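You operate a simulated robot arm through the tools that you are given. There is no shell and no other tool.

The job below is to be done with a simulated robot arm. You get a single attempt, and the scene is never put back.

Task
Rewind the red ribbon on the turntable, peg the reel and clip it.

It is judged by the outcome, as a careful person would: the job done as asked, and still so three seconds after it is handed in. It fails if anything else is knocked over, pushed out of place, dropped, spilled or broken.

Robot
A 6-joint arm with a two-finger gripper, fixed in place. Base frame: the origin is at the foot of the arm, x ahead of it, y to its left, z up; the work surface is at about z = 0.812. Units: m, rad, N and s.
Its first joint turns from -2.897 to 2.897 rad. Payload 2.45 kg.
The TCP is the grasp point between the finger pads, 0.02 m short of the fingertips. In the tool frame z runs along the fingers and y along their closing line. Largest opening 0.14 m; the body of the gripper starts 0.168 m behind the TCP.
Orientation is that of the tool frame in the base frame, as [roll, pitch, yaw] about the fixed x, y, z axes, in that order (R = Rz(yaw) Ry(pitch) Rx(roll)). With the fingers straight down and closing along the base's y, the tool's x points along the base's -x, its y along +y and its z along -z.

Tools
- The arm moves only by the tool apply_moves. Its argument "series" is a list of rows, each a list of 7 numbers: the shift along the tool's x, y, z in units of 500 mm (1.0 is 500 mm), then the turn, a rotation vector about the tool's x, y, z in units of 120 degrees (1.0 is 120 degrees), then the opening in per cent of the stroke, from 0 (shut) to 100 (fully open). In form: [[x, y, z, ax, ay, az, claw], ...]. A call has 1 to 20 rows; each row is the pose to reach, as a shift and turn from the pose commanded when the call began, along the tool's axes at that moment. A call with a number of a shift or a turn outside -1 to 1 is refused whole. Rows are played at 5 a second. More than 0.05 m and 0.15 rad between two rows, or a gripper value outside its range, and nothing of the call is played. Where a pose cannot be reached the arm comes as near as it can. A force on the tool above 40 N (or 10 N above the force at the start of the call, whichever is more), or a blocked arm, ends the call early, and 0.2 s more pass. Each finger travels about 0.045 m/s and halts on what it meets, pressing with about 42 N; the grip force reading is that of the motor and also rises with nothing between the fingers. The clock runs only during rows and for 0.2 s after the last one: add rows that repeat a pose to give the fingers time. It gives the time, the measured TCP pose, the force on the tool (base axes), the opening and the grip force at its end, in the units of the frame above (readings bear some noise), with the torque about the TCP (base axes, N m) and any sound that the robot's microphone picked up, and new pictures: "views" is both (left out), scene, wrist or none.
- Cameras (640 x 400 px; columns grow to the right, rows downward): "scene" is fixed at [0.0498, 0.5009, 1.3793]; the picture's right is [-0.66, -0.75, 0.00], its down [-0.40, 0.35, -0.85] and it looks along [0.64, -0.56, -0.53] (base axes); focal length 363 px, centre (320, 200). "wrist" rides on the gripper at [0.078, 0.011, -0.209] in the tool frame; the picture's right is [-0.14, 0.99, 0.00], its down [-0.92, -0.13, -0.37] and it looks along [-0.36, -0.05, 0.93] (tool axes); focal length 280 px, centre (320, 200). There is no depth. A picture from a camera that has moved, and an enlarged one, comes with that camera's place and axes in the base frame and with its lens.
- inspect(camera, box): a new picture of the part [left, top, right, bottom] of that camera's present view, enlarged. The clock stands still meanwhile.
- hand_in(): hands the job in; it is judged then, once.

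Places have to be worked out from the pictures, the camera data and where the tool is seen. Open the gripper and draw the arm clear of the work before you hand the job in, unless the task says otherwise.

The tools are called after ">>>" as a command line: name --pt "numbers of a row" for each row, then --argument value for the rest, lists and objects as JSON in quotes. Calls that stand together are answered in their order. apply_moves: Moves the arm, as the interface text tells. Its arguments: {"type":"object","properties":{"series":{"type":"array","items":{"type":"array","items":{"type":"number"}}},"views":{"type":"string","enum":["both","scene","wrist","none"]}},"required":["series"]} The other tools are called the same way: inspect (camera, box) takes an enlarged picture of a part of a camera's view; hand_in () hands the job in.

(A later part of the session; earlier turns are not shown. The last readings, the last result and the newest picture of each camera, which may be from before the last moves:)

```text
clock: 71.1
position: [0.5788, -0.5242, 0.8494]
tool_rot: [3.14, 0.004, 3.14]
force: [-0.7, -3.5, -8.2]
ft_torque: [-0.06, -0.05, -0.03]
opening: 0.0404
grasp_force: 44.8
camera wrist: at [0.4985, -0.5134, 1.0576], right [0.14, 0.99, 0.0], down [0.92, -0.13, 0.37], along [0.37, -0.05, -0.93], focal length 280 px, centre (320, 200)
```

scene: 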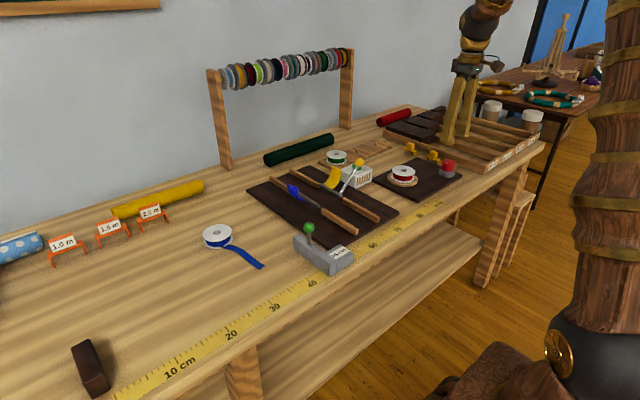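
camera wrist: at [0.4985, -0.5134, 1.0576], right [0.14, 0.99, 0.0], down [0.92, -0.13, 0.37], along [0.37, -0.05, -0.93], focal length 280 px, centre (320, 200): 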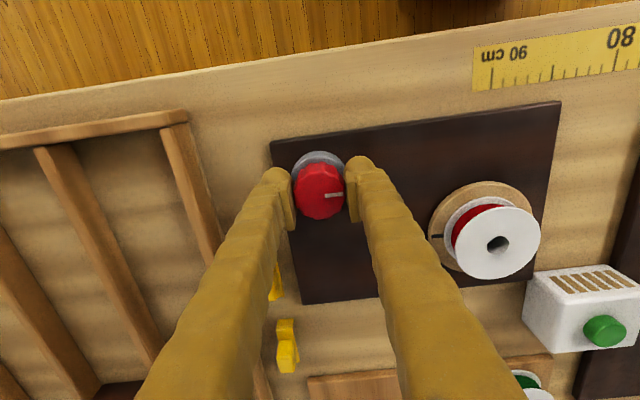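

Gripped with small side load. Now I turn the knob clockwise about 86° once more.

>>> apply_moves --pt "0 0 0 0 0 0.05 22" --pt "0 0 0 0 0 0.1 22" --pt "0 0 0 0 0 0.15 22" --pt "0 0 0 0 0 0.2 22" --pt "0 0 0 0 0 0.25 22" --pt "0 0 0 0 0 0.3 22" --pt "0 0 0 0 0 0.35 22" --pt "0 0 0 0 0 0.4 22" --pt "0 0 0 0 0 0.45 22" --pt "0 0 0 0 0 0.5 22" --pt "0 0 0 0 0 0.55 22" --pt "0 0 0 0 0 0.6 22" --pt "0 0 0 0 0 0.65 22" --pt "0 0 0 0 0 0.7 22" --views "both"

>>> inspect --camera "scene" --box '[384, 155, 428, 192]'

```text
clock: 72.1
position: [0.5775, -0.5255, 0.8486]
tool_rot: [3.14, 0.001, 2.725]
force: [2.6, -2.7, -3.5]
ft_torque: [-0.09, -0.07, -0.01]
opening: 0.0408
grasp_force: 44.8
stopped in row 5: the force on the tool passed its limit at 43 N (the readings are from after the stop); the commanded pose is now the measured one
camera wrist: at [0.5094, -0.4835, 1.0578], right [0.53, 0.85, 0.0], down [0.79, -0.49, 0.37], along [0.32, -0.19, -0.93], focal length 280 px, centre (320, 200)
```

scene: 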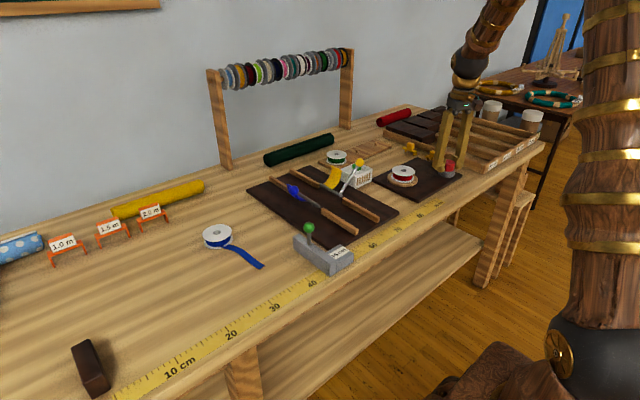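
wrist: 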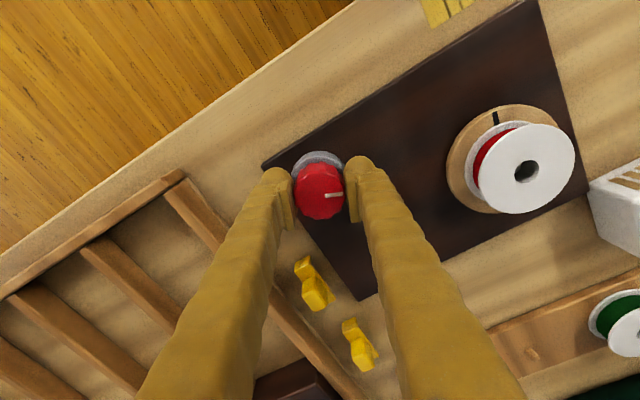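

```text
10.81 times, centred on (406, 174) of scene
camera zoom: at [0.0498, 0.5009, 1.3793], right [-0.66, -0.75, 0.0], down [-0.4, 0.35, -0.85], along [0.64, -0.56, -0.53], focal length 3922 px, centre (-610, 486)
```

zoom: 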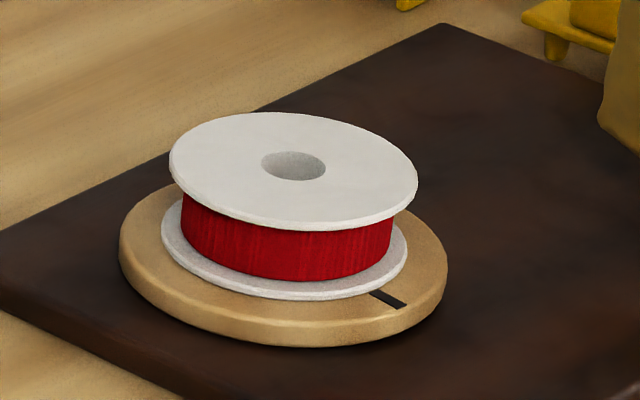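

The stop came from a brief side load; the disc has now turned about 1.3 turns. I continue a little more gently.

>>> apply_moves --pt "0 0 0 0 0 0.03 22" --pt "0 0 0 0 0 0.06 22" --pt "0 0 0 0 0 0.09 22" --pt "0 0 0 0 0 0.12 22" --pt "0 0 0 0 0 0.15 22" --pt "0 0 0 0 0 0.18 22" --pt "0 0 0 0 0 0.21 22" --pt "0 0 0 0 0 0.24 22" --pt "0 0 0 0 0 0.27 22" --pt "0 0 0 0 0 0.3 22" --pt "0 0 0 0 0 0.33 22" --pt "0 0 0 0 0 0.36 22" --pt "0 0 0 0 0 0.39 22" --pt "0 0 0 0 0 0.42 22" --views "both"

>>> inspect --camera "scene" --box '[384, 155, 428, 192]'

```text
clock: 73.4
position: [0.5767, -0.5265, 0.8482]
tool_rot: [3.141, 0.005, 2.407]
force: [1.7, -2.6, -3.3]
ft_torque: [-0.11, -0.09, -0.02]
opening: 0.0407
grasp_force: 44.8
stopped in row 6: the force on the tool passed its limit at 41 N (the readings are from after the stop); the commanded pose is now the measured one
camera wrist: at [0.5253, -0.465, 1.0579], right [0.77, 0.64, 0.0], down [0.6, -0.71, 0.37], along [0.24, -0.28, -0.93], focal length 280 px, centre (320, 200)
```

scene: 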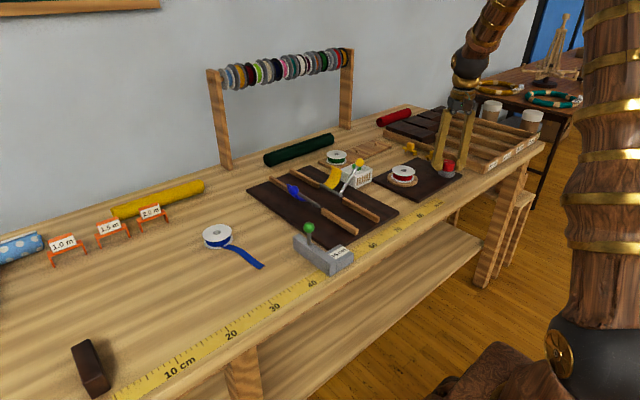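
wrist: 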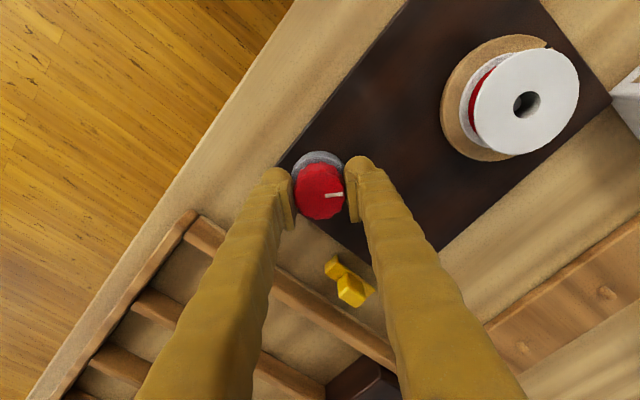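

```text
10.81 times, centred on (406, 174) of scene
camera zoom: at [0.0498, 0.5009, 1.3793], right [-0.66, -0.75, 0.0], down [-0.4, 0.35, -0.85], along [0.64, -0.56, -0.53], focal length 3922 px, centre (-610, 486)
```

zoom: 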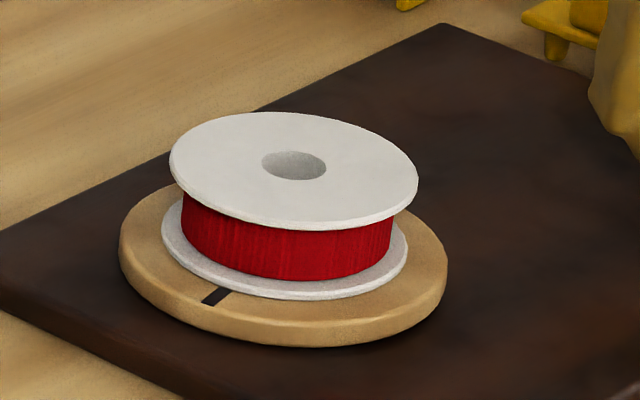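

About 1.5 turns of the disc are done and the coil looks tidy with no loose end. I release the knob, rise and turn the wrist back, then move to survey the free middle peg.

>>> apply_moves --pt "0 0 0 0 0 0 34" --pt "0 0 0 0 0 0 44" --pt "0 0 0 0 0 0 46" --pt "0 0 -0.05 0 0 0 46" --pt "0 0 -0.12 0 0 -0.05 46" --pt "0 0 -0.2 0 0 -0.1 46" --pt "0 0 -0.26 0 0 -0.15 46" --pt "0 0 -0.26 0 0 -0.2 46" --pt "0 0 -0.26 0 0 -0.26 46" --pt "0 0 -0.26 0 0 -0.32 46" --pt "0 0 -0.26 0 0 -0.351 46" --pt "0 0 -0.26 0 0 -0.351 46" --views "none"

>>> apply_moves --pt "-0.09 0.04 0 0 0 0 46" --pt "-0.18 0.08 0 0 0 0 46" --pt "-0.27 0.12 0 0 0 0 46" --pt "-0.36 0.16 0 0 0 0 46" --pt "-0.43 0.18 0 0 0 0 46" --pt "-0.43 0.18 0 0 0 0 46" --views "both"

>>> inspect --camera "wrist" --box '[200, 100, 440, 250]'

```text
clock: 76.0
position: [0.5759, -0.5255, 0.9783]
tool_rot: [3.14, 0.004, -3.14]
force: [-0.5, 0.3, -1.0]
ft_torque: [0.0, 0.01, 0.02]
opening: 0.0645
grasp_force: 0.1
```

```text
clock: 77.4
position: [0.7909, -0.4359, 0.9782]
tool_rot: [-3.141, 0.003, -3.139]
force: [0.3, -0.7, -0.9]
ft_torque: [0.0, 0.04, -0.02]
opening: 0.0642
grasp_force: 0.1
camera wrist: at [0.712, -0.4242, 1.1889], right [0.14, 0.99, 0.0], down [0.92, -0.13, 0.37], along [0.37, -0.05, -0.93], focal length 280 px, centre (320, 200)
```

scene: 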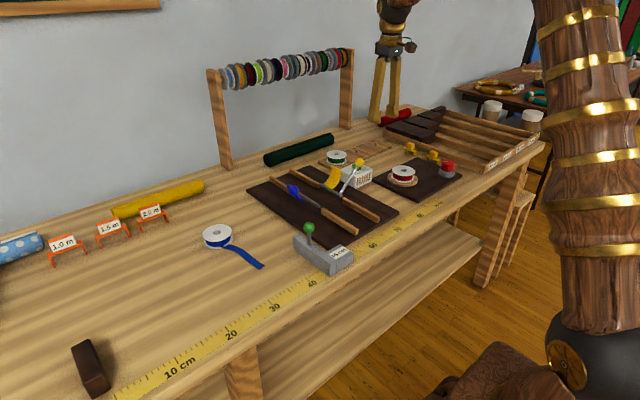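
wrist: 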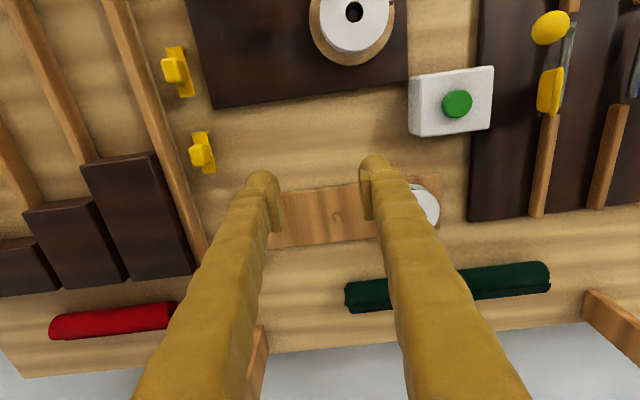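

```text
2.67 times, centred on (320, 175) of wrist
camera zoom: at [0.712, -0.4242, 1.1889], right [0.14, 0.99, 0.0], down [0.92, -0.13, 0.37], along [0.37, -0.05, -0.93], focal length 748 px, centre (320, 267)
```

zoom: 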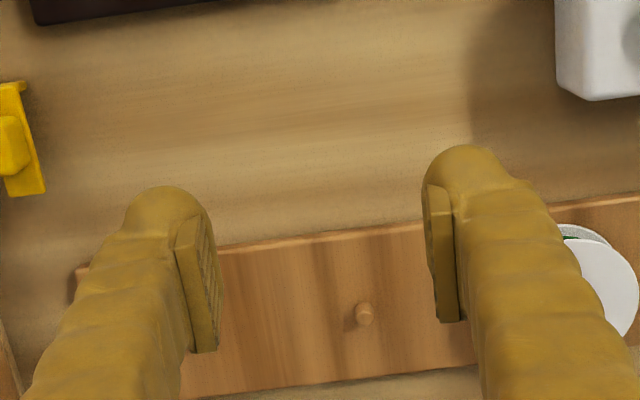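

The free middle peg appears at about (0.882, −0.425), roughly 0.98 m out – right at the reach limit. I go closer for a precise fix and to test the reach.

>>> apply_moves --pt "-0.04 0.01 0.03 0 0 0 46" --pt "-0.08 0.02 0.06 0 0 0 46" --pt "-0.12 0.022 0.1 0 0 0 46" --pt "-0.12 0.022 0.12 0 0 0 46" --pt "-0.12 0.022 0.12 0 0 0 46" --views "wrist"

>>> inspect --camera "wrist" --box '[265, 150, 375, 230]'

>>> inspect --camera "scene" --box '[320, 135, 400, 185]'

```text
clock: 78.6
position: [0.8505, -0.4243, 0.9189]
tool_rot: [-3.14, 0.003, 3.141]
force: [0.0, 0.4, 1.0]
ft_torque: [0.03, 0.0, 0.05]
opening: 0.0644
grasp_force: 0.0
camera wrist: at [0.7715, -0.4134, 1.1281], right [0.14, 0.99, 0.0], down [0.92, -0.13, 0.37], along [0.37, -0.05, -0.93], focal length 280 px, centre (320, 200)
```

wrist: 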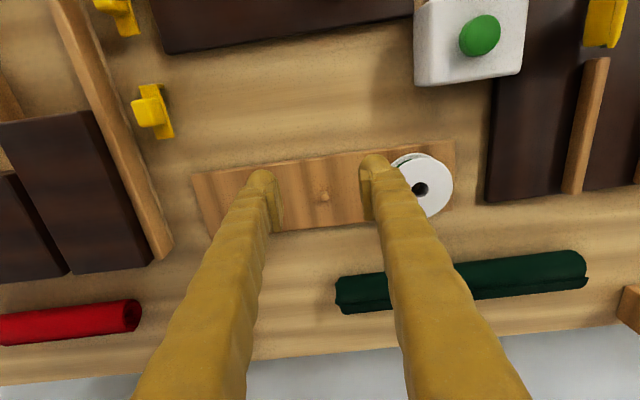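

```text
5.00 times, centred on (320, 190) of wrist
camera zoom: at [0.7715, -0.4134, 1.1281], right [0.14, 0.99, 0.0], down [0.92, -0.13, 0.37], along [0.37, -0.05, -0.93], focal length 1402 px, centre (320, 250)
```

zoom: 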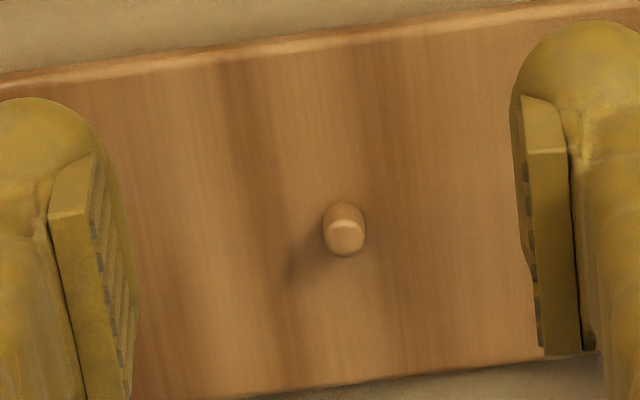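

```text
8.00 times, centred on (360, 160) of scene
camera zoom: at [0.0498, 0.5009, 1.3793], right [-0.66, -0.75, 0.0], down [-0.4, 0.35, -0.85], along [0.64, -0.56, -0.53], focal length 2902 px, centre (0, 520)
```

zoom: 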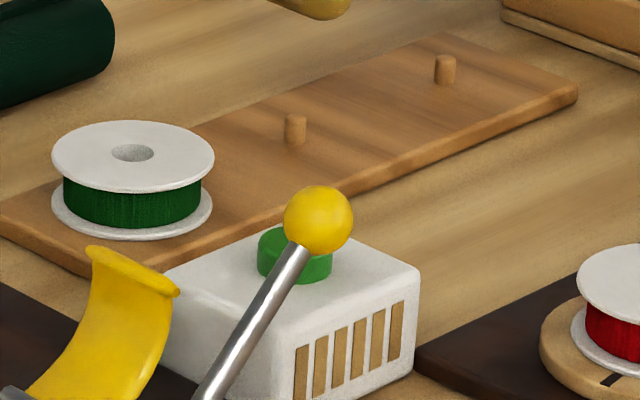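

The peg's y is about −0.424; its x is height-sensitive from this side. I raise slightly and turn the wrist 90° clockwise (fingers along x, which I also want for pegging beside the green reel), so the camera gives its x directly.

>>> apply_moves --pt "0 0 -0.04 0 0 0 60" --pt "0 0 -0.06 0 0 0.068 80" --pt "0 0 -0.06 0 0 0.136 100" --pt "0 0 -0.06 0 0 0.204 100" --pt "0 0 -0.06 0 0 0.272 100" --pt "0 0 -0.06 0 0 0.34 100" --pt "0 0 -0.06 0 0 0.408 100" --pt "0 0 -0.06 0 0 0.476 100" --pt "0 0 -0.06 0 0 0.544 100" --pt "0 0 -0.06 0 0 0.612 100" --pt "0 0 -0.06 0 0 0.68 100" --pt "0 0 -0.06 0 0 0.75 100" --pt "0 0 -0.06 0 0 0.75 100" --views "both"

>>> inspect --camera "wrist" --box '[300, 120, 400, 200]'

```text
clock: 81.4
position: [0.8509, -0.4248, 0.9483]
tool_rot: [3.137, 0.0, 1.569]
force: [0.4, -0.7, -0.1]
ft_torque: [0.0, 0.0, 0.0]
opening: 0.1401
grasp_force: 0.1
camera wrist: at [0.862, -0.3463, 1.1586], right [0.99, -0.14, 0.0], down [-0.13, -0.92, 0.37], along [-0.05, -0.37, -0.93], focal length 280 px, centre (320, 200)
```

scene: 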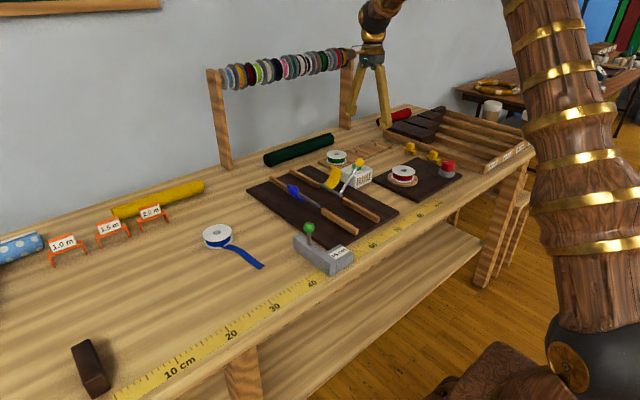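
wrist: 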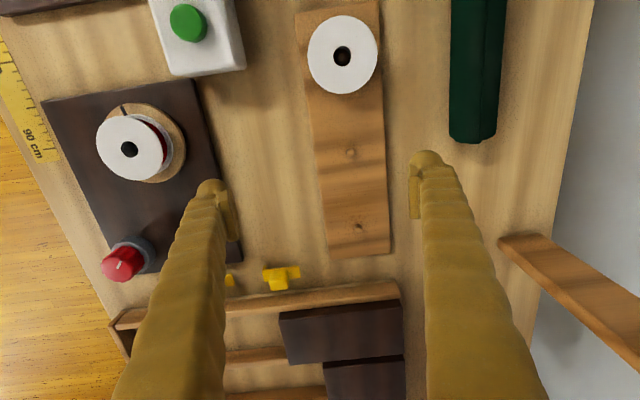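

```text
5.00 times, centred on (350, 160) of wrist
camera zoom: at [0.862, -0.3463, 1.1586], right [0.99, -0.14, 0.0], down [-0.13, -0.92, 0.37], along [-0.05, -0.37, -0.93], focal length 1402 px, centre (170, 400)
```

zoom: 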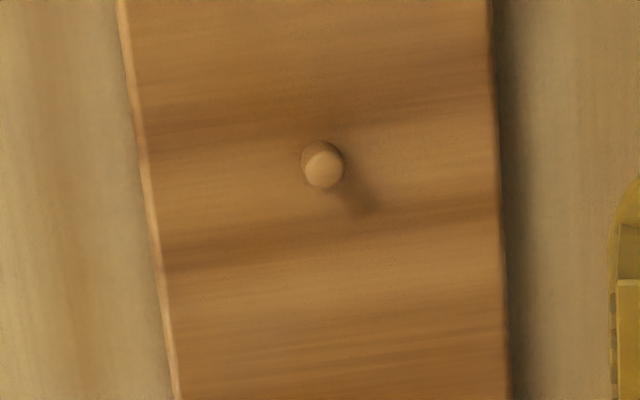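

From this side the peg is at x ≈ 0.888, y ≈ −0.423 (radius ≈ 0.984 m). I test whether the arm can actually reach it by moving there empty, fingers wide open, down to z ≈ 0.86.

>>> apply_moves --pt "0.001 0.035 0.03 0 0 0 100" --pt "0.002 0.07 0.07 0 0 0 100" --pt "0.002 0.073 0.12 0 0 0 100" --pt "0.002 0.073 0.16 0 0 0 100" --pt "0.002 0.073 0.176 0 0 0 100" --pt "0.002 0.073 0.176 0 0 0 100" --views "both"

>>> inspect --camera "wrist" --box '[270, 150, 370, 230]'

```text
clock: 82.8
position: [0.8874, -0.4235, 0.8617]
tool_rot: [3.138, 0.002, 1.572]
force: [0.9, 0.1, 0.3]
ft_torque: [0.02, 0.0, -0.02]
opening: 0.1401
grasp_force: 0.0
camera wrist: at [0.8981, -0.3445, 1.0714], right [0.99, -0.14, 0.0], down [-0.13, -0.92, 0.37], along [-0.05, -0.37, -0.93], focal length 280 px, centre (320, 200)
```

scene: 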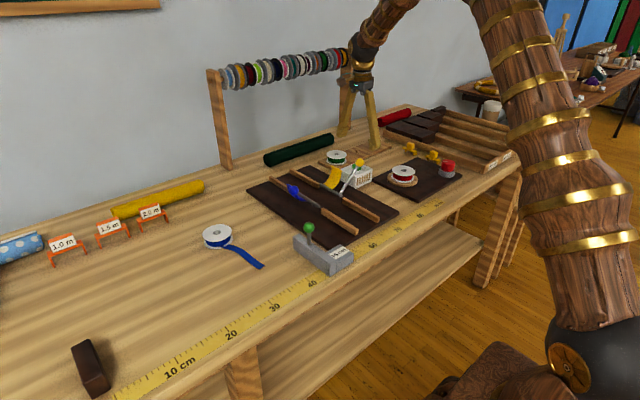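
wrist: 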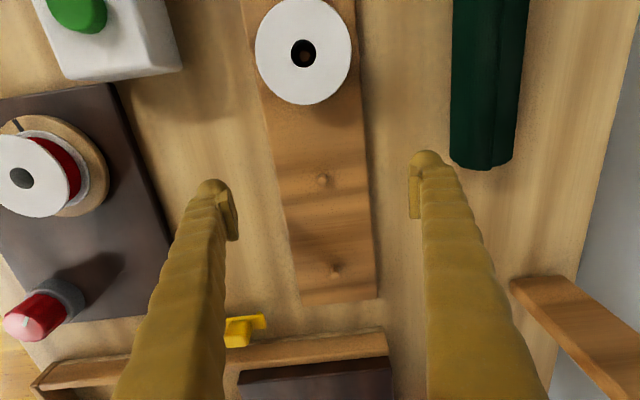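

```text
5.00 times, centred on (320, 190) of wrist
camera zoom: at [0.8981, -0.3445, 1.0714], right [0.99, -0.14, 0.0], down [-0.13, -0.92, 0.37], along [-0.05, -0.37, -0.93], focal length 1402 px, centre (320, 250)
```

zoom: 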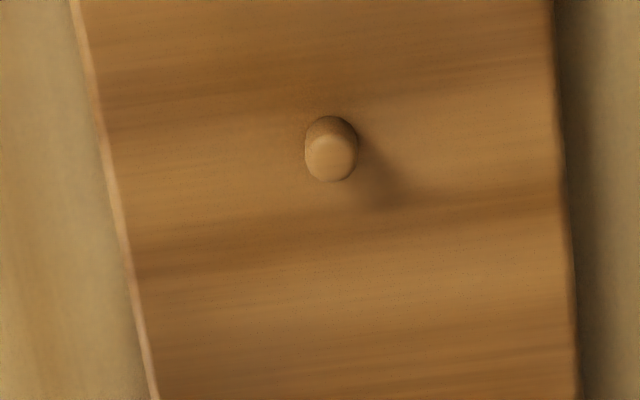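

The arm reaches the peg; it lies about 2 mm further in +x than the TCP. I test the final height too (z ≈ 0.838) to be sure of reach there.

>>> apply_moves --pt "0 0.003 0.02 0 0 0 100" --pt "0 0.003 0.04 0 0 0 100" --pt "0 0.003 0.046 0 0 0 100" --pt "0 0.003 0.046 0 0 0 100" --views "wrist"

>>> inspect --camera "wrist" --box '[270, 150, 370, 230]'

```text
clock: 83.8
position: [0.8894, -0.424, 0.8391]
tool_rot: [3.139, -0.001, 1.57]
force: [-0.4, 0.4, 0.1]
ft_torque: [-0.01, 0.0, 0.0]
opening: 0.1401
grasp_force: 0.0
camera wrist: at [0.8996, -0.3451, 1.0487], right [0.99, -0.14, 0.0], down [-0.13, -0.92, 0.37], along [-0.05, -0.37, -0.93], focal length 280 px, centre (320, 200)
```

wrist: 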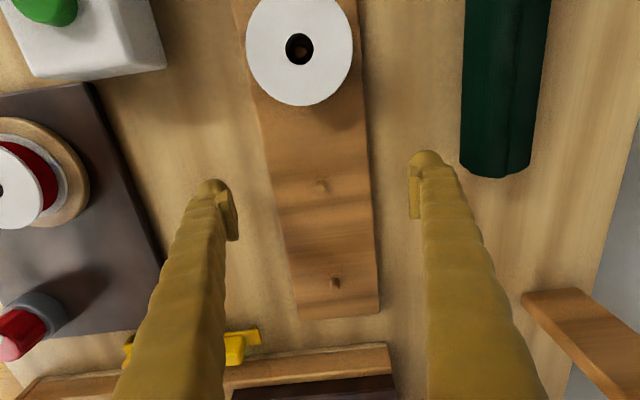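

```text
5.00 times, centred on (320, 190) of wrist
camera zoom: at [0.8996, -0.3451, 1.0487], right [0.99, -0.14, 0.0], down [-0.13, -0.92, 0.37], along [-0.05, -0.37, -0.93], focal length 1402 px, centre (320, 250)
```

zoom: 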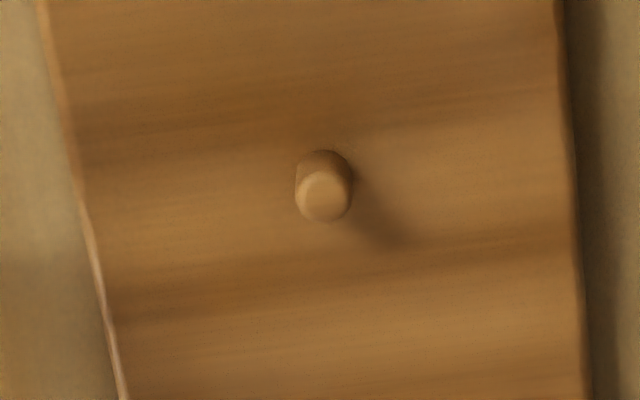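

Reach is fine at the peg (0.889, −0.424; peg top near z ≈ 0.824, so heights here run a bit lower than I assumed). Now I rise and go back over the reel with this wrist orientation to pick it up.

>>> apply_moves --pt "0 0 -0.08 0 0 0 100" --pt "0 0 -0.16 0 0 0 90" --pt "0.005 -0.04 -0.22 0 0 0 80" --pt "0.02 -0.12 -0.24 0 0 0 70" --pt "0.035 -0.2 -0.24 0 0 0 62" --pt "0.05 -0.28 -0.24 0 0 0 62" --pt "0.065 -0.36 -0.24 0 0 0 62" --pt "0.08 -0.44 -0.24 0 0 0 62" --pt "0.086 -0.498 -0.22 0 0 0 62" --pt "0.086 -0.498 -0.2 0 0 0 62" --pt "0.086 -0.498 -0.2 0 0 0 62" --views "both"

>>> inspect --camera "wrist" --box '[250, 80, 390, 190]'

>>> inspect --camera "scene" --box '[370, 135, 460, 200]'

```text
clock: 86.2
position: [0.6417, -0.3811, 0.9377]
tool_rot: [3.137, -0.001, 1.57]
force: [0.0, 0.4, -0.2]
ft_torque: [0.02, 0.01, 0.0]
opening: 0.0867
grasp_force: 0.1
camera wrist: at [0.6518, -0.302, 1.1471], right [0.99, -0.14, 0.0], down [-0.13, -0.92, 0.37], along [-0.05, -0.37, -0.93], focal length 280 px, centre (320, 200)
```

scene: 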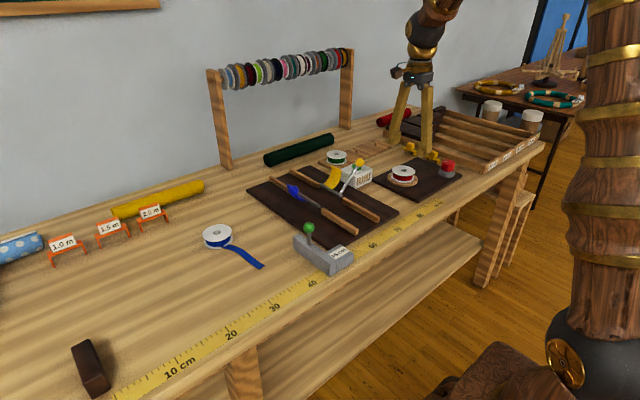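
wrist: 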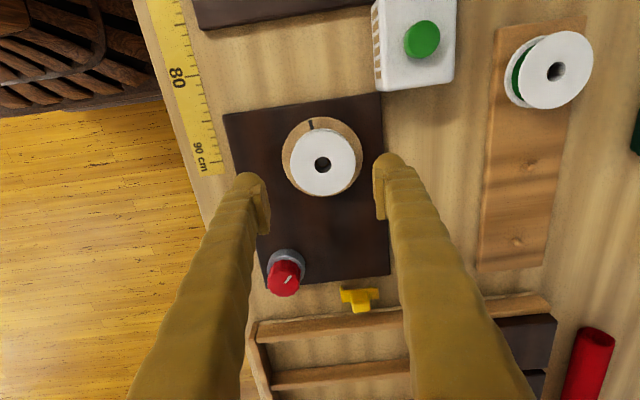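

```text
3.64 times, centred on (320, 135) of wrist
camera zoom: at [0.6518, -0.302, 1.1471], right [0.99, -0.14, 0.0], down [-0.13, -0.92, 0.37], along [-0.05, -0.37, -0.93], focal length 1020 px, centre (320, 436)
```

zoom: 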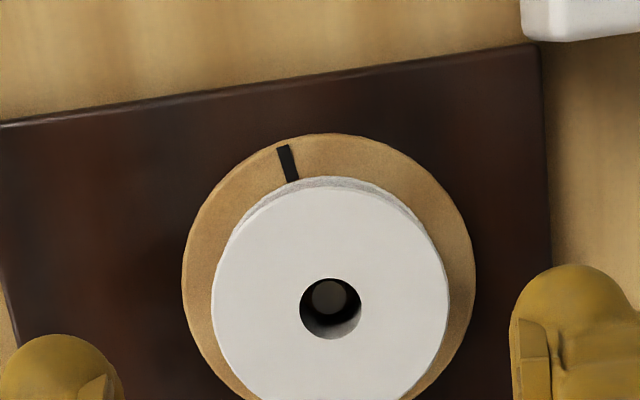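

```text
6.15 times, centred on (415, 168) of scene
camera zoom: at [0.0498, 0.5009, 1.3793], right [-0.66, -0.75, 0.0], down [-0.4, 0.35, -0.85], along [0.64, -0.56, -0.53], focal length 2232 px, centre (-265, 400)
```

zoom: 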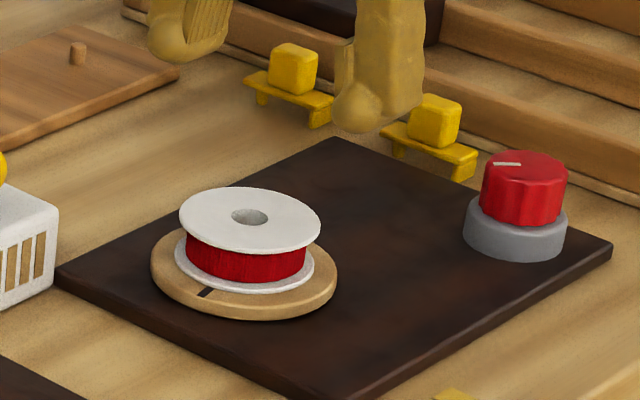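

The reel's hole is at about (0.645, −0.380). I centre over it and descend with the fingers straddling it along x.

>>> apply_moves --pt "0.002 0.007 0.05 0 0 0 62" --pt "0.002 0.007 0.1 0 0 0 62" --pt "0.002 0.007 0.14 0 0 0 62" --pt "0.002 0.007 0.17 0 0 0 60" --pt "0.002 0.007 0.186 0 0 0 58" --pt "0.002 0.007 0.186 0 0 0 58" --views "both"

>>> inspect --camera "wrist" --box '[265, 150, 375, 240]'

>>> inspect --camera "scene" --box '[370, 135, 450, 195]'

```text
clock: 87.6
position: [0.644, -0.3805, 0.8436]
tool_rot: [3.138, 0.0, 1.571]
force: [0.5, 0.3, -0.7]
ft_torque: [-0.03, 0.02, 0.01]
opening: 0.0813
grasp_force: 0.0
camera wrist: at [0.6544, -0.3007, 1.0543], right [0.99, -0.14, 0.0], down [-0.13, -0.92, 0.37], along [-0.05, -0.37, -0.93], focal length 280 px, centre (320, 200)
```

scene: 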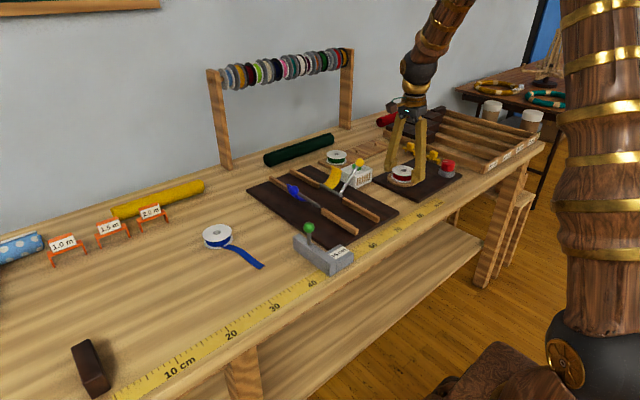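
wrist: 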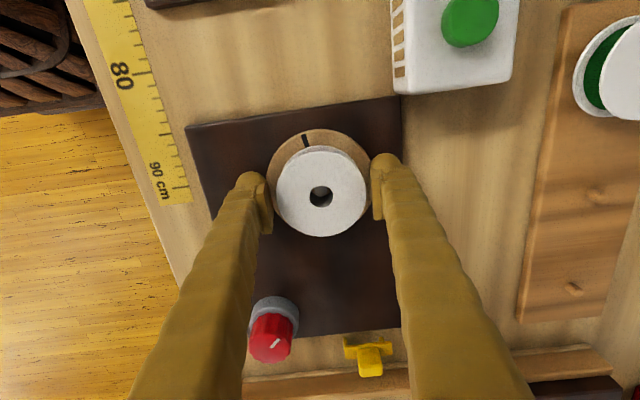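

```text
4.44 times, centred on (320, 195) of wrist
camera zoom: at [0.6544, -0.3007, 1.0543], right [0.99, -0.14, 0.0], down [-0.13, -0.92, 0.37], along [-0.05, -0.37, -0.93], focal length 1246 px, centre (320, 222)
```

zoom: 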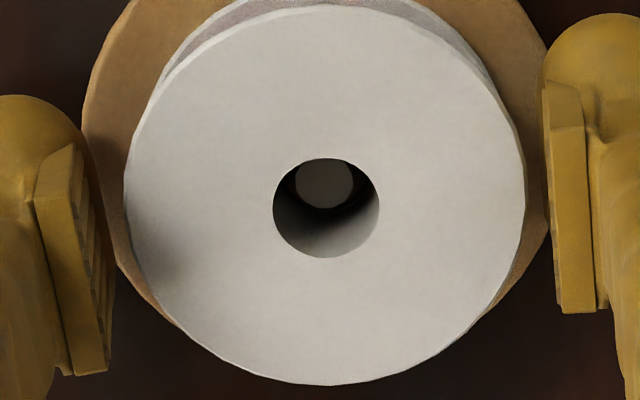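

```text
6.67 times, centred on (410, 165) of scene
camera zoom: at [0.0498, 0.5009, 1.3793], right [-0.66, -0.75, 0.0], down [-0.4, 0.35, -0.85], along [0.64, -0.56, -0.53], focal length 2418 px, centre (-280, 433)
```

zoom: 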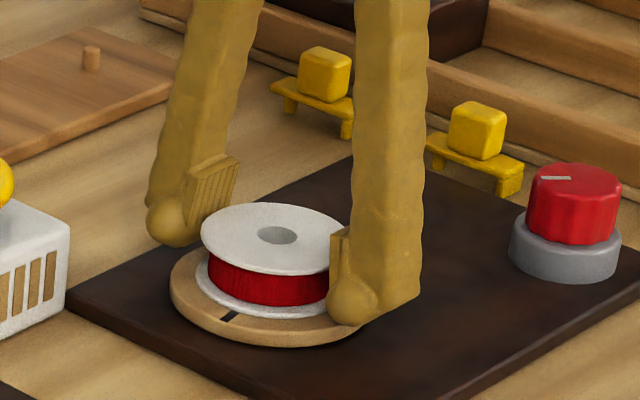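

Alignment is good (hole within ~1 mm of the tool axis). I close on the reel and check grip and forces.

>>> apply_moves --pt "0 0.002 0.001 0 0 0 54" --pt "0 0.002 0.001 0 0 0 50" --pt "0 0.002 0.001 0 0 0 47" --pt "0 0.002 0.001 0 0 0 45" --pt "0 0.002 0.001 0 0 0 45" --views "none"

>>> apply_moves --pt "0 0 -0.01 0 0 0 45" --pt "0 0 -0.02 0 0 0 45" --pt "0 0 -0.03 0 0 0 45" --pt "0 0 -0.04 0 0 0 45" --pt "0 0 -0.04 0 0 0 45" --views "both"

>>> inspect --camera "scene" --box '[370, 125, 450, 195]'

>>> inspect --camera "wrist" --box '[265, 120, 375, 240]'

```text
clock: 88.8
position: [0.6447, -0.3798, 0.8441]
tool_rot: [3.137, 0.002, 1.57]
force: [-0.5, 0.6, -0.1]
ft_torque: [-0.01, 0.01, 0.01]
opening: 0.0698
grasp_force: 42.2
```

```text
clock: 90.0
position: [0.6454, -0.3807, 0.8631]
tool_rot: [3.138, -0.001, 1.57]
force: [-0.1, -0.4, -1.1]
ft_torque: [0.02, -0.05, -0.01]
opening: 0.0699
grasp_force: 42.1
camera wrist: at [0.6556, -0.3012, 1.0739], right [0.99, -0.14, 0.0], down [-0.13, -0.92, 0.37], along [-0.05, -0.37, -0.93], focal length 280 px, centre (320, 200)
```

scene: 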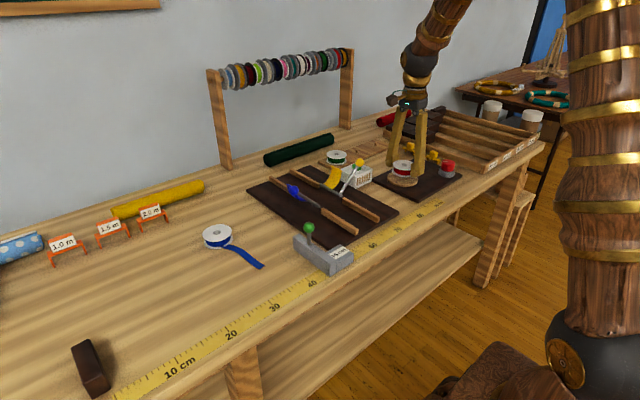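
wrist: 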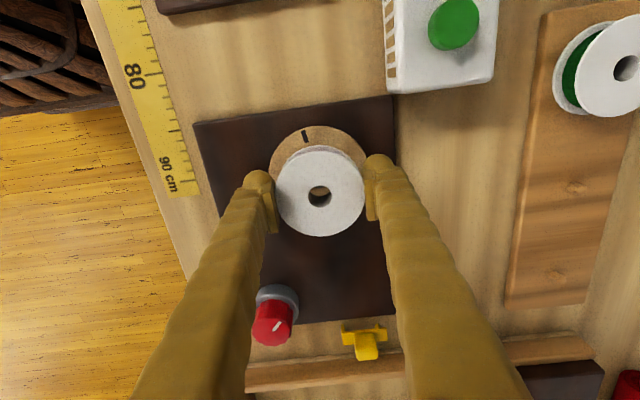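

```text
5.71 times, centred on (410, 160) of scene
camera zoom: at [0.0498, 0.5009, 1.3793], right [-0.66, -0.75, 0.0], down [-0.4, 0.35, -0.85], along [0.64, -0.56, -0.53], focal length 2073 px, centre (-194, 429)
```

zoom: 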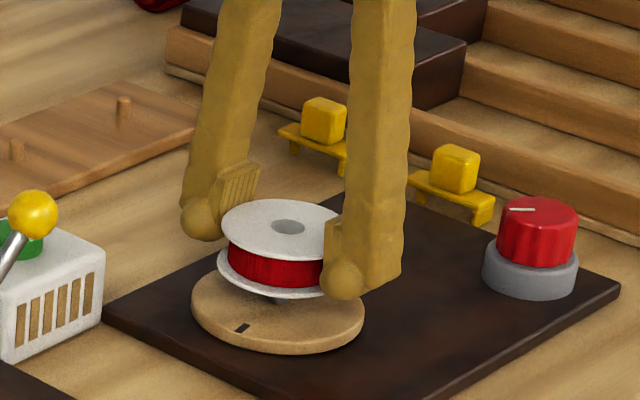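

```text
3.33 times, centred on (320, 180) of wrist
camera zoom: at [0.6556, -0.3012, 1.0739], right [0.99, -0.14, 0.0], down [-0.13, -0.92, 0.37], along [-0.05, -0.37, -0.93], focal length 935 px, centre (320, 267)
```

zoom: 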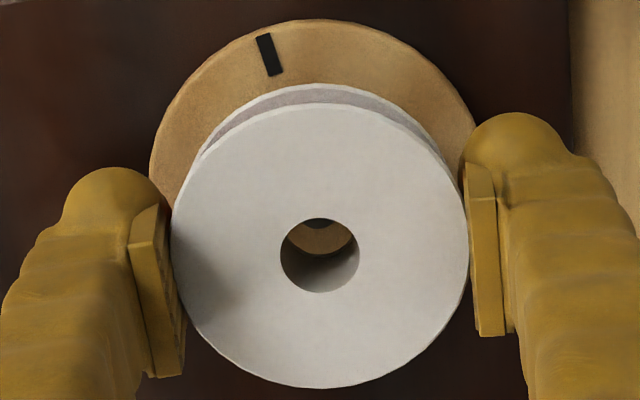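

The reel came up cleanly with no tail hanging: the ribbon is fully rewound. I lift and carry it to above the middle peg.

>>> apply_moves --pt "0 0 -0.08 0 0 0 45" --pt "-0.003 0.02 -0.16 0 0 0 45" --pt "-0.015 0.09 -0.18 0 0 0 45" --pt "-0.03 0.17 -0.18 0 0 0 45" --pt "-0.045 0.25 -0.18 0 0 0 45" --pt "-0.06 0.33 -0.18 0 0 0 45" --pt "-0.075 0.41 -0.18 0 0 0 45" --pt "-0.087 0.487 -0.18 0 0 0 45" --pt "-0.087 0.487 -0.12 0 0 0 45" --pt "-0.087 0.487 -0.06 0 0 0 45" --pt "-0.087 0.487 -0.02 0 0 0 45" --pt "-0.087 0.487 -0.02 0 0 0 45" --views "both"

>>> inspect --camera "scene" --box '[310, 110, 410, 180]'

>>> inspect --camera "wrist" --box '[265, 110, 375, 240]'

```text
clock: 92.6
position: [0.8898, -0.4229, 0.8743]
tool_rot: [3.137, -0.001, 1.571]
force: [1.0, 0.2, 0.6]
ft_torque: [-0.02, 0.03, 0.01]
opening: 0.0698
grasp_force: 42.3
camera wrist: at [0.8997, -0.3443, 1.0838], right [0.99, -0.14, 0.0], down [-0.13, -0.92, 0.37], along [-0.05, -0.37, -0.93], focal length 280 px, centre (320, 200)
```

scene: 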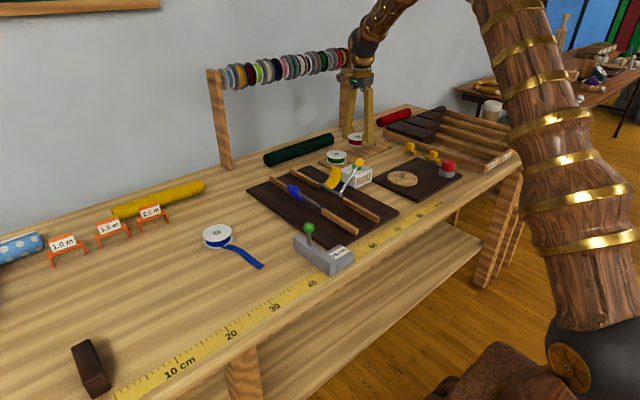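
wrist: 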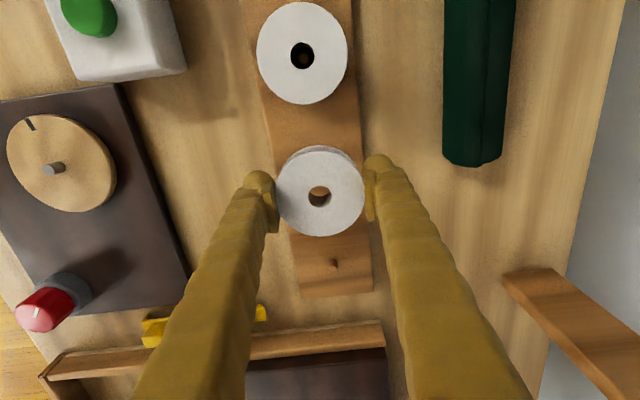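

```text
5.71 times, centred on (360, 145) of scene
camera zoom: at [0.0498, 0.5009, 1.3793], right [-0.66, -0.75, 0.0], down [-0.4, 0.35, -0.85], along [0.64, -0.56, -0.53], focal length 2073 px, centre (91, 514)
```

zoom: 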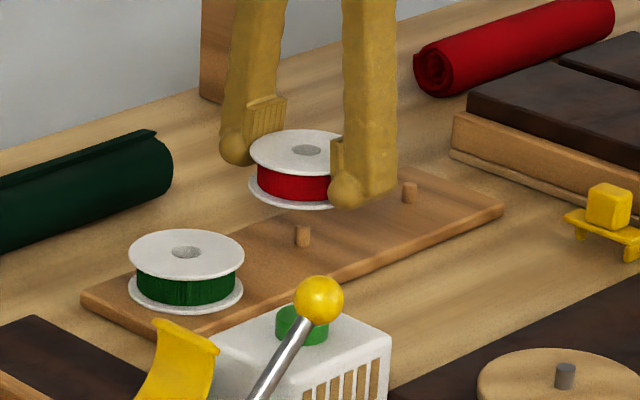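

```text
3.08 times, centred on (320, 175) of wrist
camera zoom: at [0.8997, -0.3443, 1.0838], right [0.99, -0.14, 0.0], down [-0.13, -0.92, 0.37], along [-0.05, -0.37, -0.93], focal length 863 px, centre (320, 277)
```

zoom: 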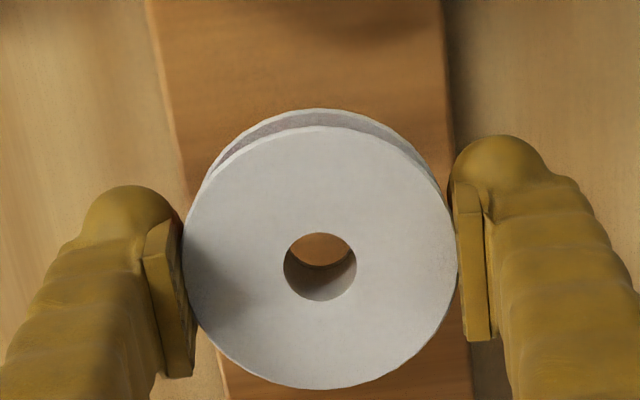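

The reel hangs right over the peg in the scene view. I lower to just above the peg tip and look through the hole.

>>> apply_moves --pt "0 0 0.02 0 0 0 45" --pt "0 0 0.04 0 0 0 45" --pt "0 0 0.054 0 0 0 45" --pt "0 0 0.054 0 0 0 45" --views "none"

>>> inspect --camera "wrist" --box '[303, 178, 337, 215]'

>>> inspect --camera "scene" --box '[325, 125, 405, 175]'

```text
clock: 93.6
position: [0.8891, -0.4227, 0.8482]
tool_rot: [3.139, -0.001, 1.57]
force: [-0.2, -0.5, -0.1]
ft_torque: [0.02, -0.02, 0.0]
opening: 0.0696
grasp_force: 42.1
```

```text
10.81 times, centred on (320, 196) of wrist
camera zoom: at [0.8999, -0.3439, 1.0576], right [0.99, -0.14, 0.0], down [-0.13, -0.92, 0.37], along [-0.05, -0.37, -0.93], focal length 3031 px, centre (320, 238)
```

zoom: 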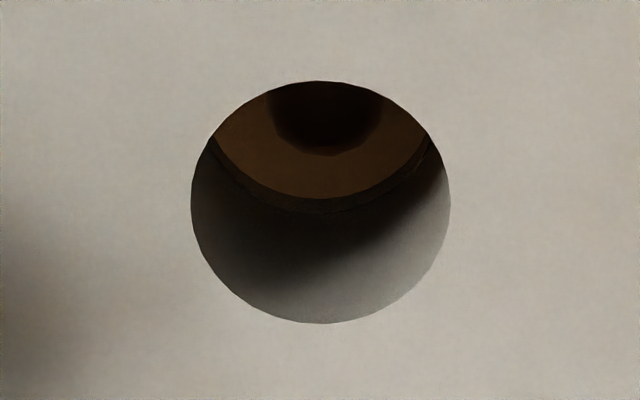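

```text
8.00 times, centred on (365, 150) of scene
camera zoom: at [0.0498, 0.5009, 1.3793], right [-0.66, -0.75, 0.0], down [-0.4, 0.35, -0.85], along [0.64, -0.56, -0.53], focal length 2902 px, centre (-40, 600)
```

zoom: 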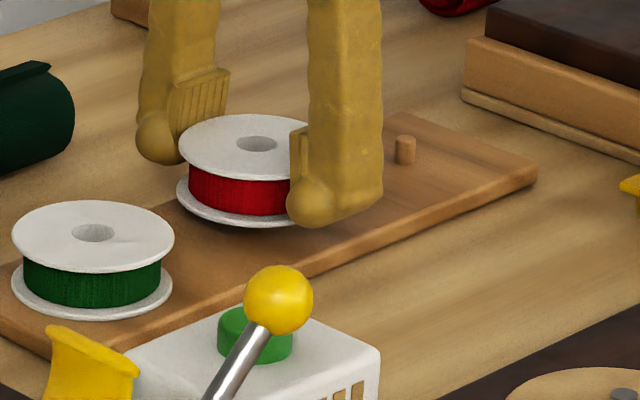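

Through the hole the dark peg top is visible within ~2 mm of the axis (clearance ±4.5 mm). I nudge 1 mm in −y and lower it onto the peg in small steps.

>>> apply_moves --pt "-0.002 0.001 0.006 0 0 0 45" --pt "-0.002 0.001 0.014 0 0 0 45" --pt "-0.002 0.001 0.022 0 0 0 45" --pt "-0.002 0.001 0.022 0 0 0 45" --views "none"

>>> inspect --camera "wrist" --box '[303, 178, 337, 215]'

>>> inspect --camera "scene" --box '[325, 125, 405, 175]'

```text
clock: 94.6
position: [0.8905, -0.425, 0.8366]
tool_rot: [3.139, -0.001, 1.573]
force: [0.4, -0.1, -0.7]
ft_torque: [0.0, 0.02, -0.01]
opening: 0.0695
grasp_force: 42.0
```

```text
10.81 times, centred on (320, 196) of wrist
camera zoom: at [0.9, -0.3452, 1.0468], right [0.99, -0.14, 0.0], down [-0.13, -0.92, 0.37], along [-0.05, -0.37, -0.93], focal length 3031 px, centre (320, 238)
```

zoom: 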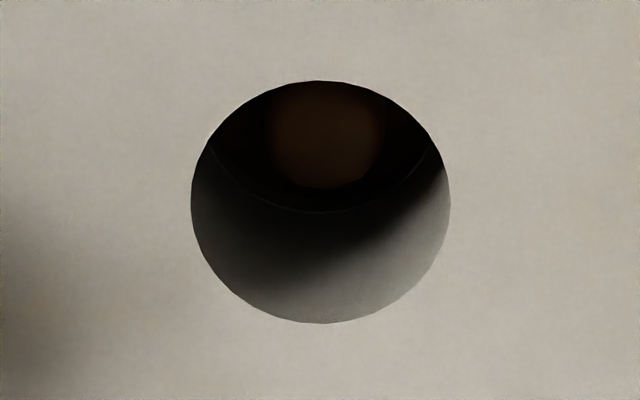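

```text
8.00 times, centred on (365, 150) of scene
camera zoom: at [0.0498, 0.5009, 1.3793], right [-0.66, -0.75, 0.0], down [-0.4, 0.35, -0.85], along [0.64, -0.56, -0.53], focal length 2902 px, centre (-40, 600)
```

zoom: 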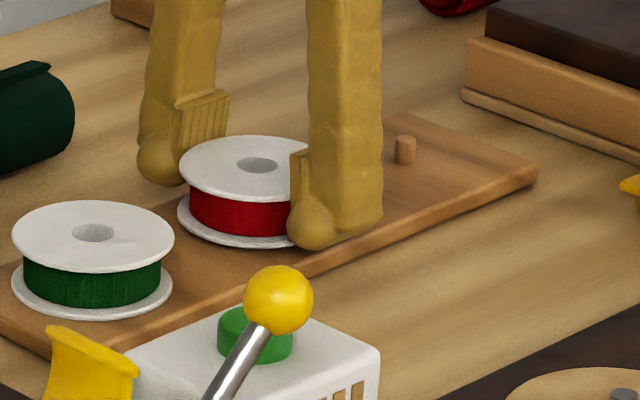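

The peg is entering the hole centrally. I lower the remaining few millimetres in small steps until contact.

>>> apply_moves --pt "0 0 0.004 0 0 0 45" --pt "0 0 0.008 0 0 0 45" --pt "0 0 0.01 0 0 0 45" --pt "0 0 0.01 0 0 0 45" --views "none"

>>> apply_moves --pt "0 0 0.003 0 0 0 45" --pt "0 0 0.003 0 0 0 45" --views "none"

>>> inspect --camera "scene" --box '[325, 125, 405, 175]'

>>> inspect --camera "wrist" --box '[303, 178, 337, 215]'

```text
clock: 95.6
position: [0.8905, -0.4241, 0.8348]
tool_rot: [3.136, 0.003, 1.571]
force: [-8.4, 6.9, 39.5]
ft_torque: [0.18, 0.25, -0.16]
opening: 0.0696
grasp_force: 42.1
```

```text
clock: 96.2
position: [0.8902, -0.4246, 0.8322]
tool_rot: [3.135, 0.002, 1.571]
force: [2.1, -3.2, 42.8]
ft_torque: [-0.06, 0.01, -0.19]
opening: 0.0699
grasp_force: 42.0
```

```text
8.00 times, centred on (365, 150) of scene
camera zoom: at [0.0498, 0.5009, 1.3793], right [-0.66, -0.75, 0.0], down [-0.4, 0.35, -0.85], along [0.64, -0.56, -0.53], focal length 2902 px, centre (-40, 600)
```

zoom: 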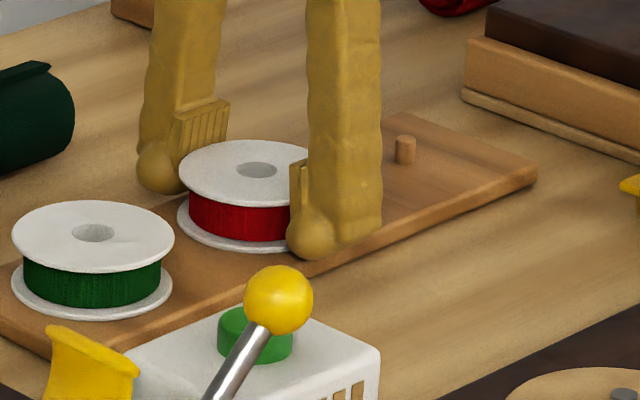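

```text
10.81 times, centred on (320, 196) of wrist
camera zoom: at [0.8997, -0.3451, 1.0417], right [0.99, -0.14, 0.01], down [-0.13, -0.92, 0.37], along [-0.05, -0.37, -0.93], focal length 3031 px, centre (320, 238)
```

zoom: 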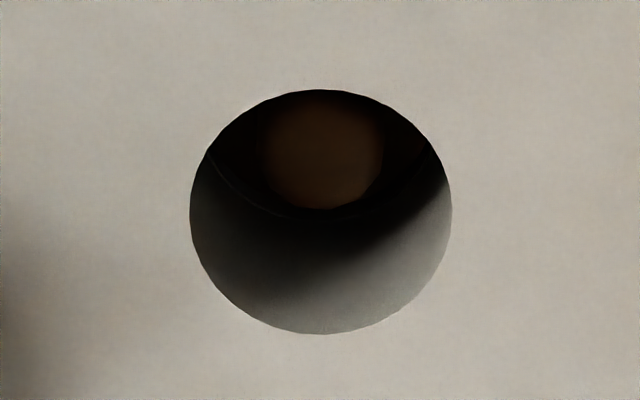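

Contact with ~40 N: the reel is down on the board with the peg in its hole. I relieve the pressure, open the fingers and rise clear.

>>> apply_moves --pt "0 0 -0.005 0 0 0 45" --pt "0 0 -0.005 0 0 0 45" --pt "0 0 -0.005 0 0 0 51" --pt "0 0 -0.005 0 0 0 56" --pt "0 0 -0.005 0 0 0 58" --pt "0 0 -0.03 0 0 0 58" --pt "0 0 -0.08 0 0 0 58" --pt "0 0 -0.14 0 0 0 58" --pt "0 0 -0.2 0 0 0 58" --pt "0 0 -0.2 0 0 0 58" --views "both"

>>> inspect --camera "scene" --box '[325, 130, 405, 180]'

>>> inspect --camera "wrist" --box '[240, 60, 400, 200]'

```text
clock: 98.4
position: [0.8886, -0.4275, 0.9306]
tool_rot: [3.14, -0.001, 1.572]
force: [0.4, 0.6, 0.1]
ft_torque: [0.01, -0.02, -0.01]
opening: 0.0811
grasp_force: 0.1
camera wrist: at [0.899, -0.3464, 1.1404], right [0.99, -0.14, 0.0], down [-0.13, -0.92, 0.37], along [-0.05, -0.37, -0.93], focal length 280 px, centre (320, 200)
```

scene: 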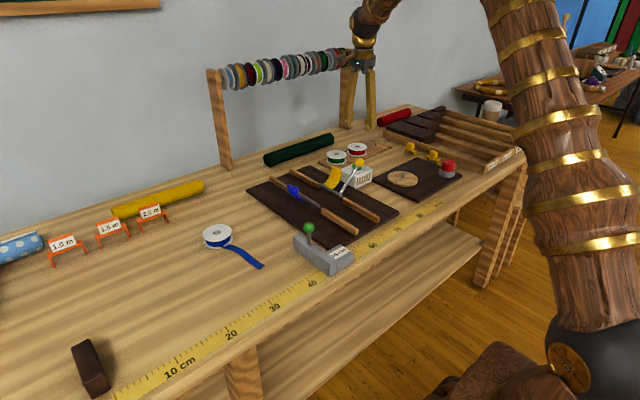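
wrist: 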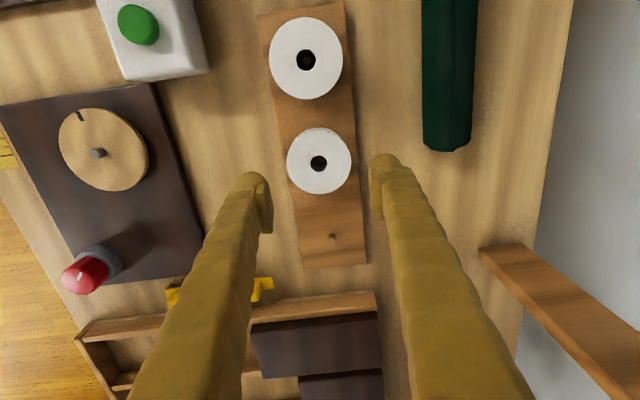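

```text
8.00 times, centred on (365, 155) of scene
camera zoom: at [0.0498, 0.5009, 1.3793], right [-0.66, -0.75, 0.0], down [-0.4, 0.35, -0.85], along [0.64, -0.56, -0.53], focal length 2902 px, centre (-40, 560)
```

zoom: 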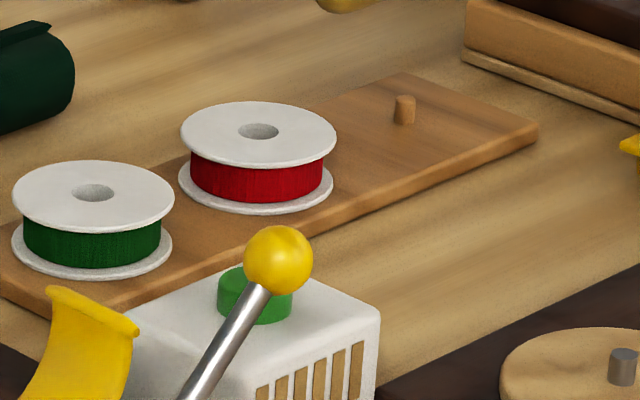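

```text
2.86 times, centred on (320, 130) of wrist
camera zoom: at [0.899, -0.3464, 1.1404], right [0.99, -0.14, 0.0], down [-0.13, -0.92, 0.37], along [-0.05, -0.37, -0.93], focal length 801 px, centre (320, 400)
```

zoom: 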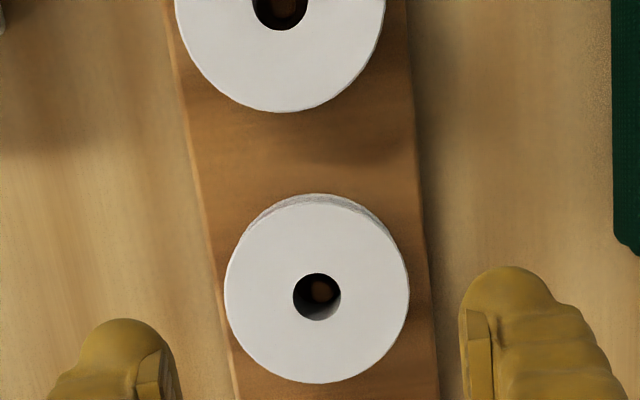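

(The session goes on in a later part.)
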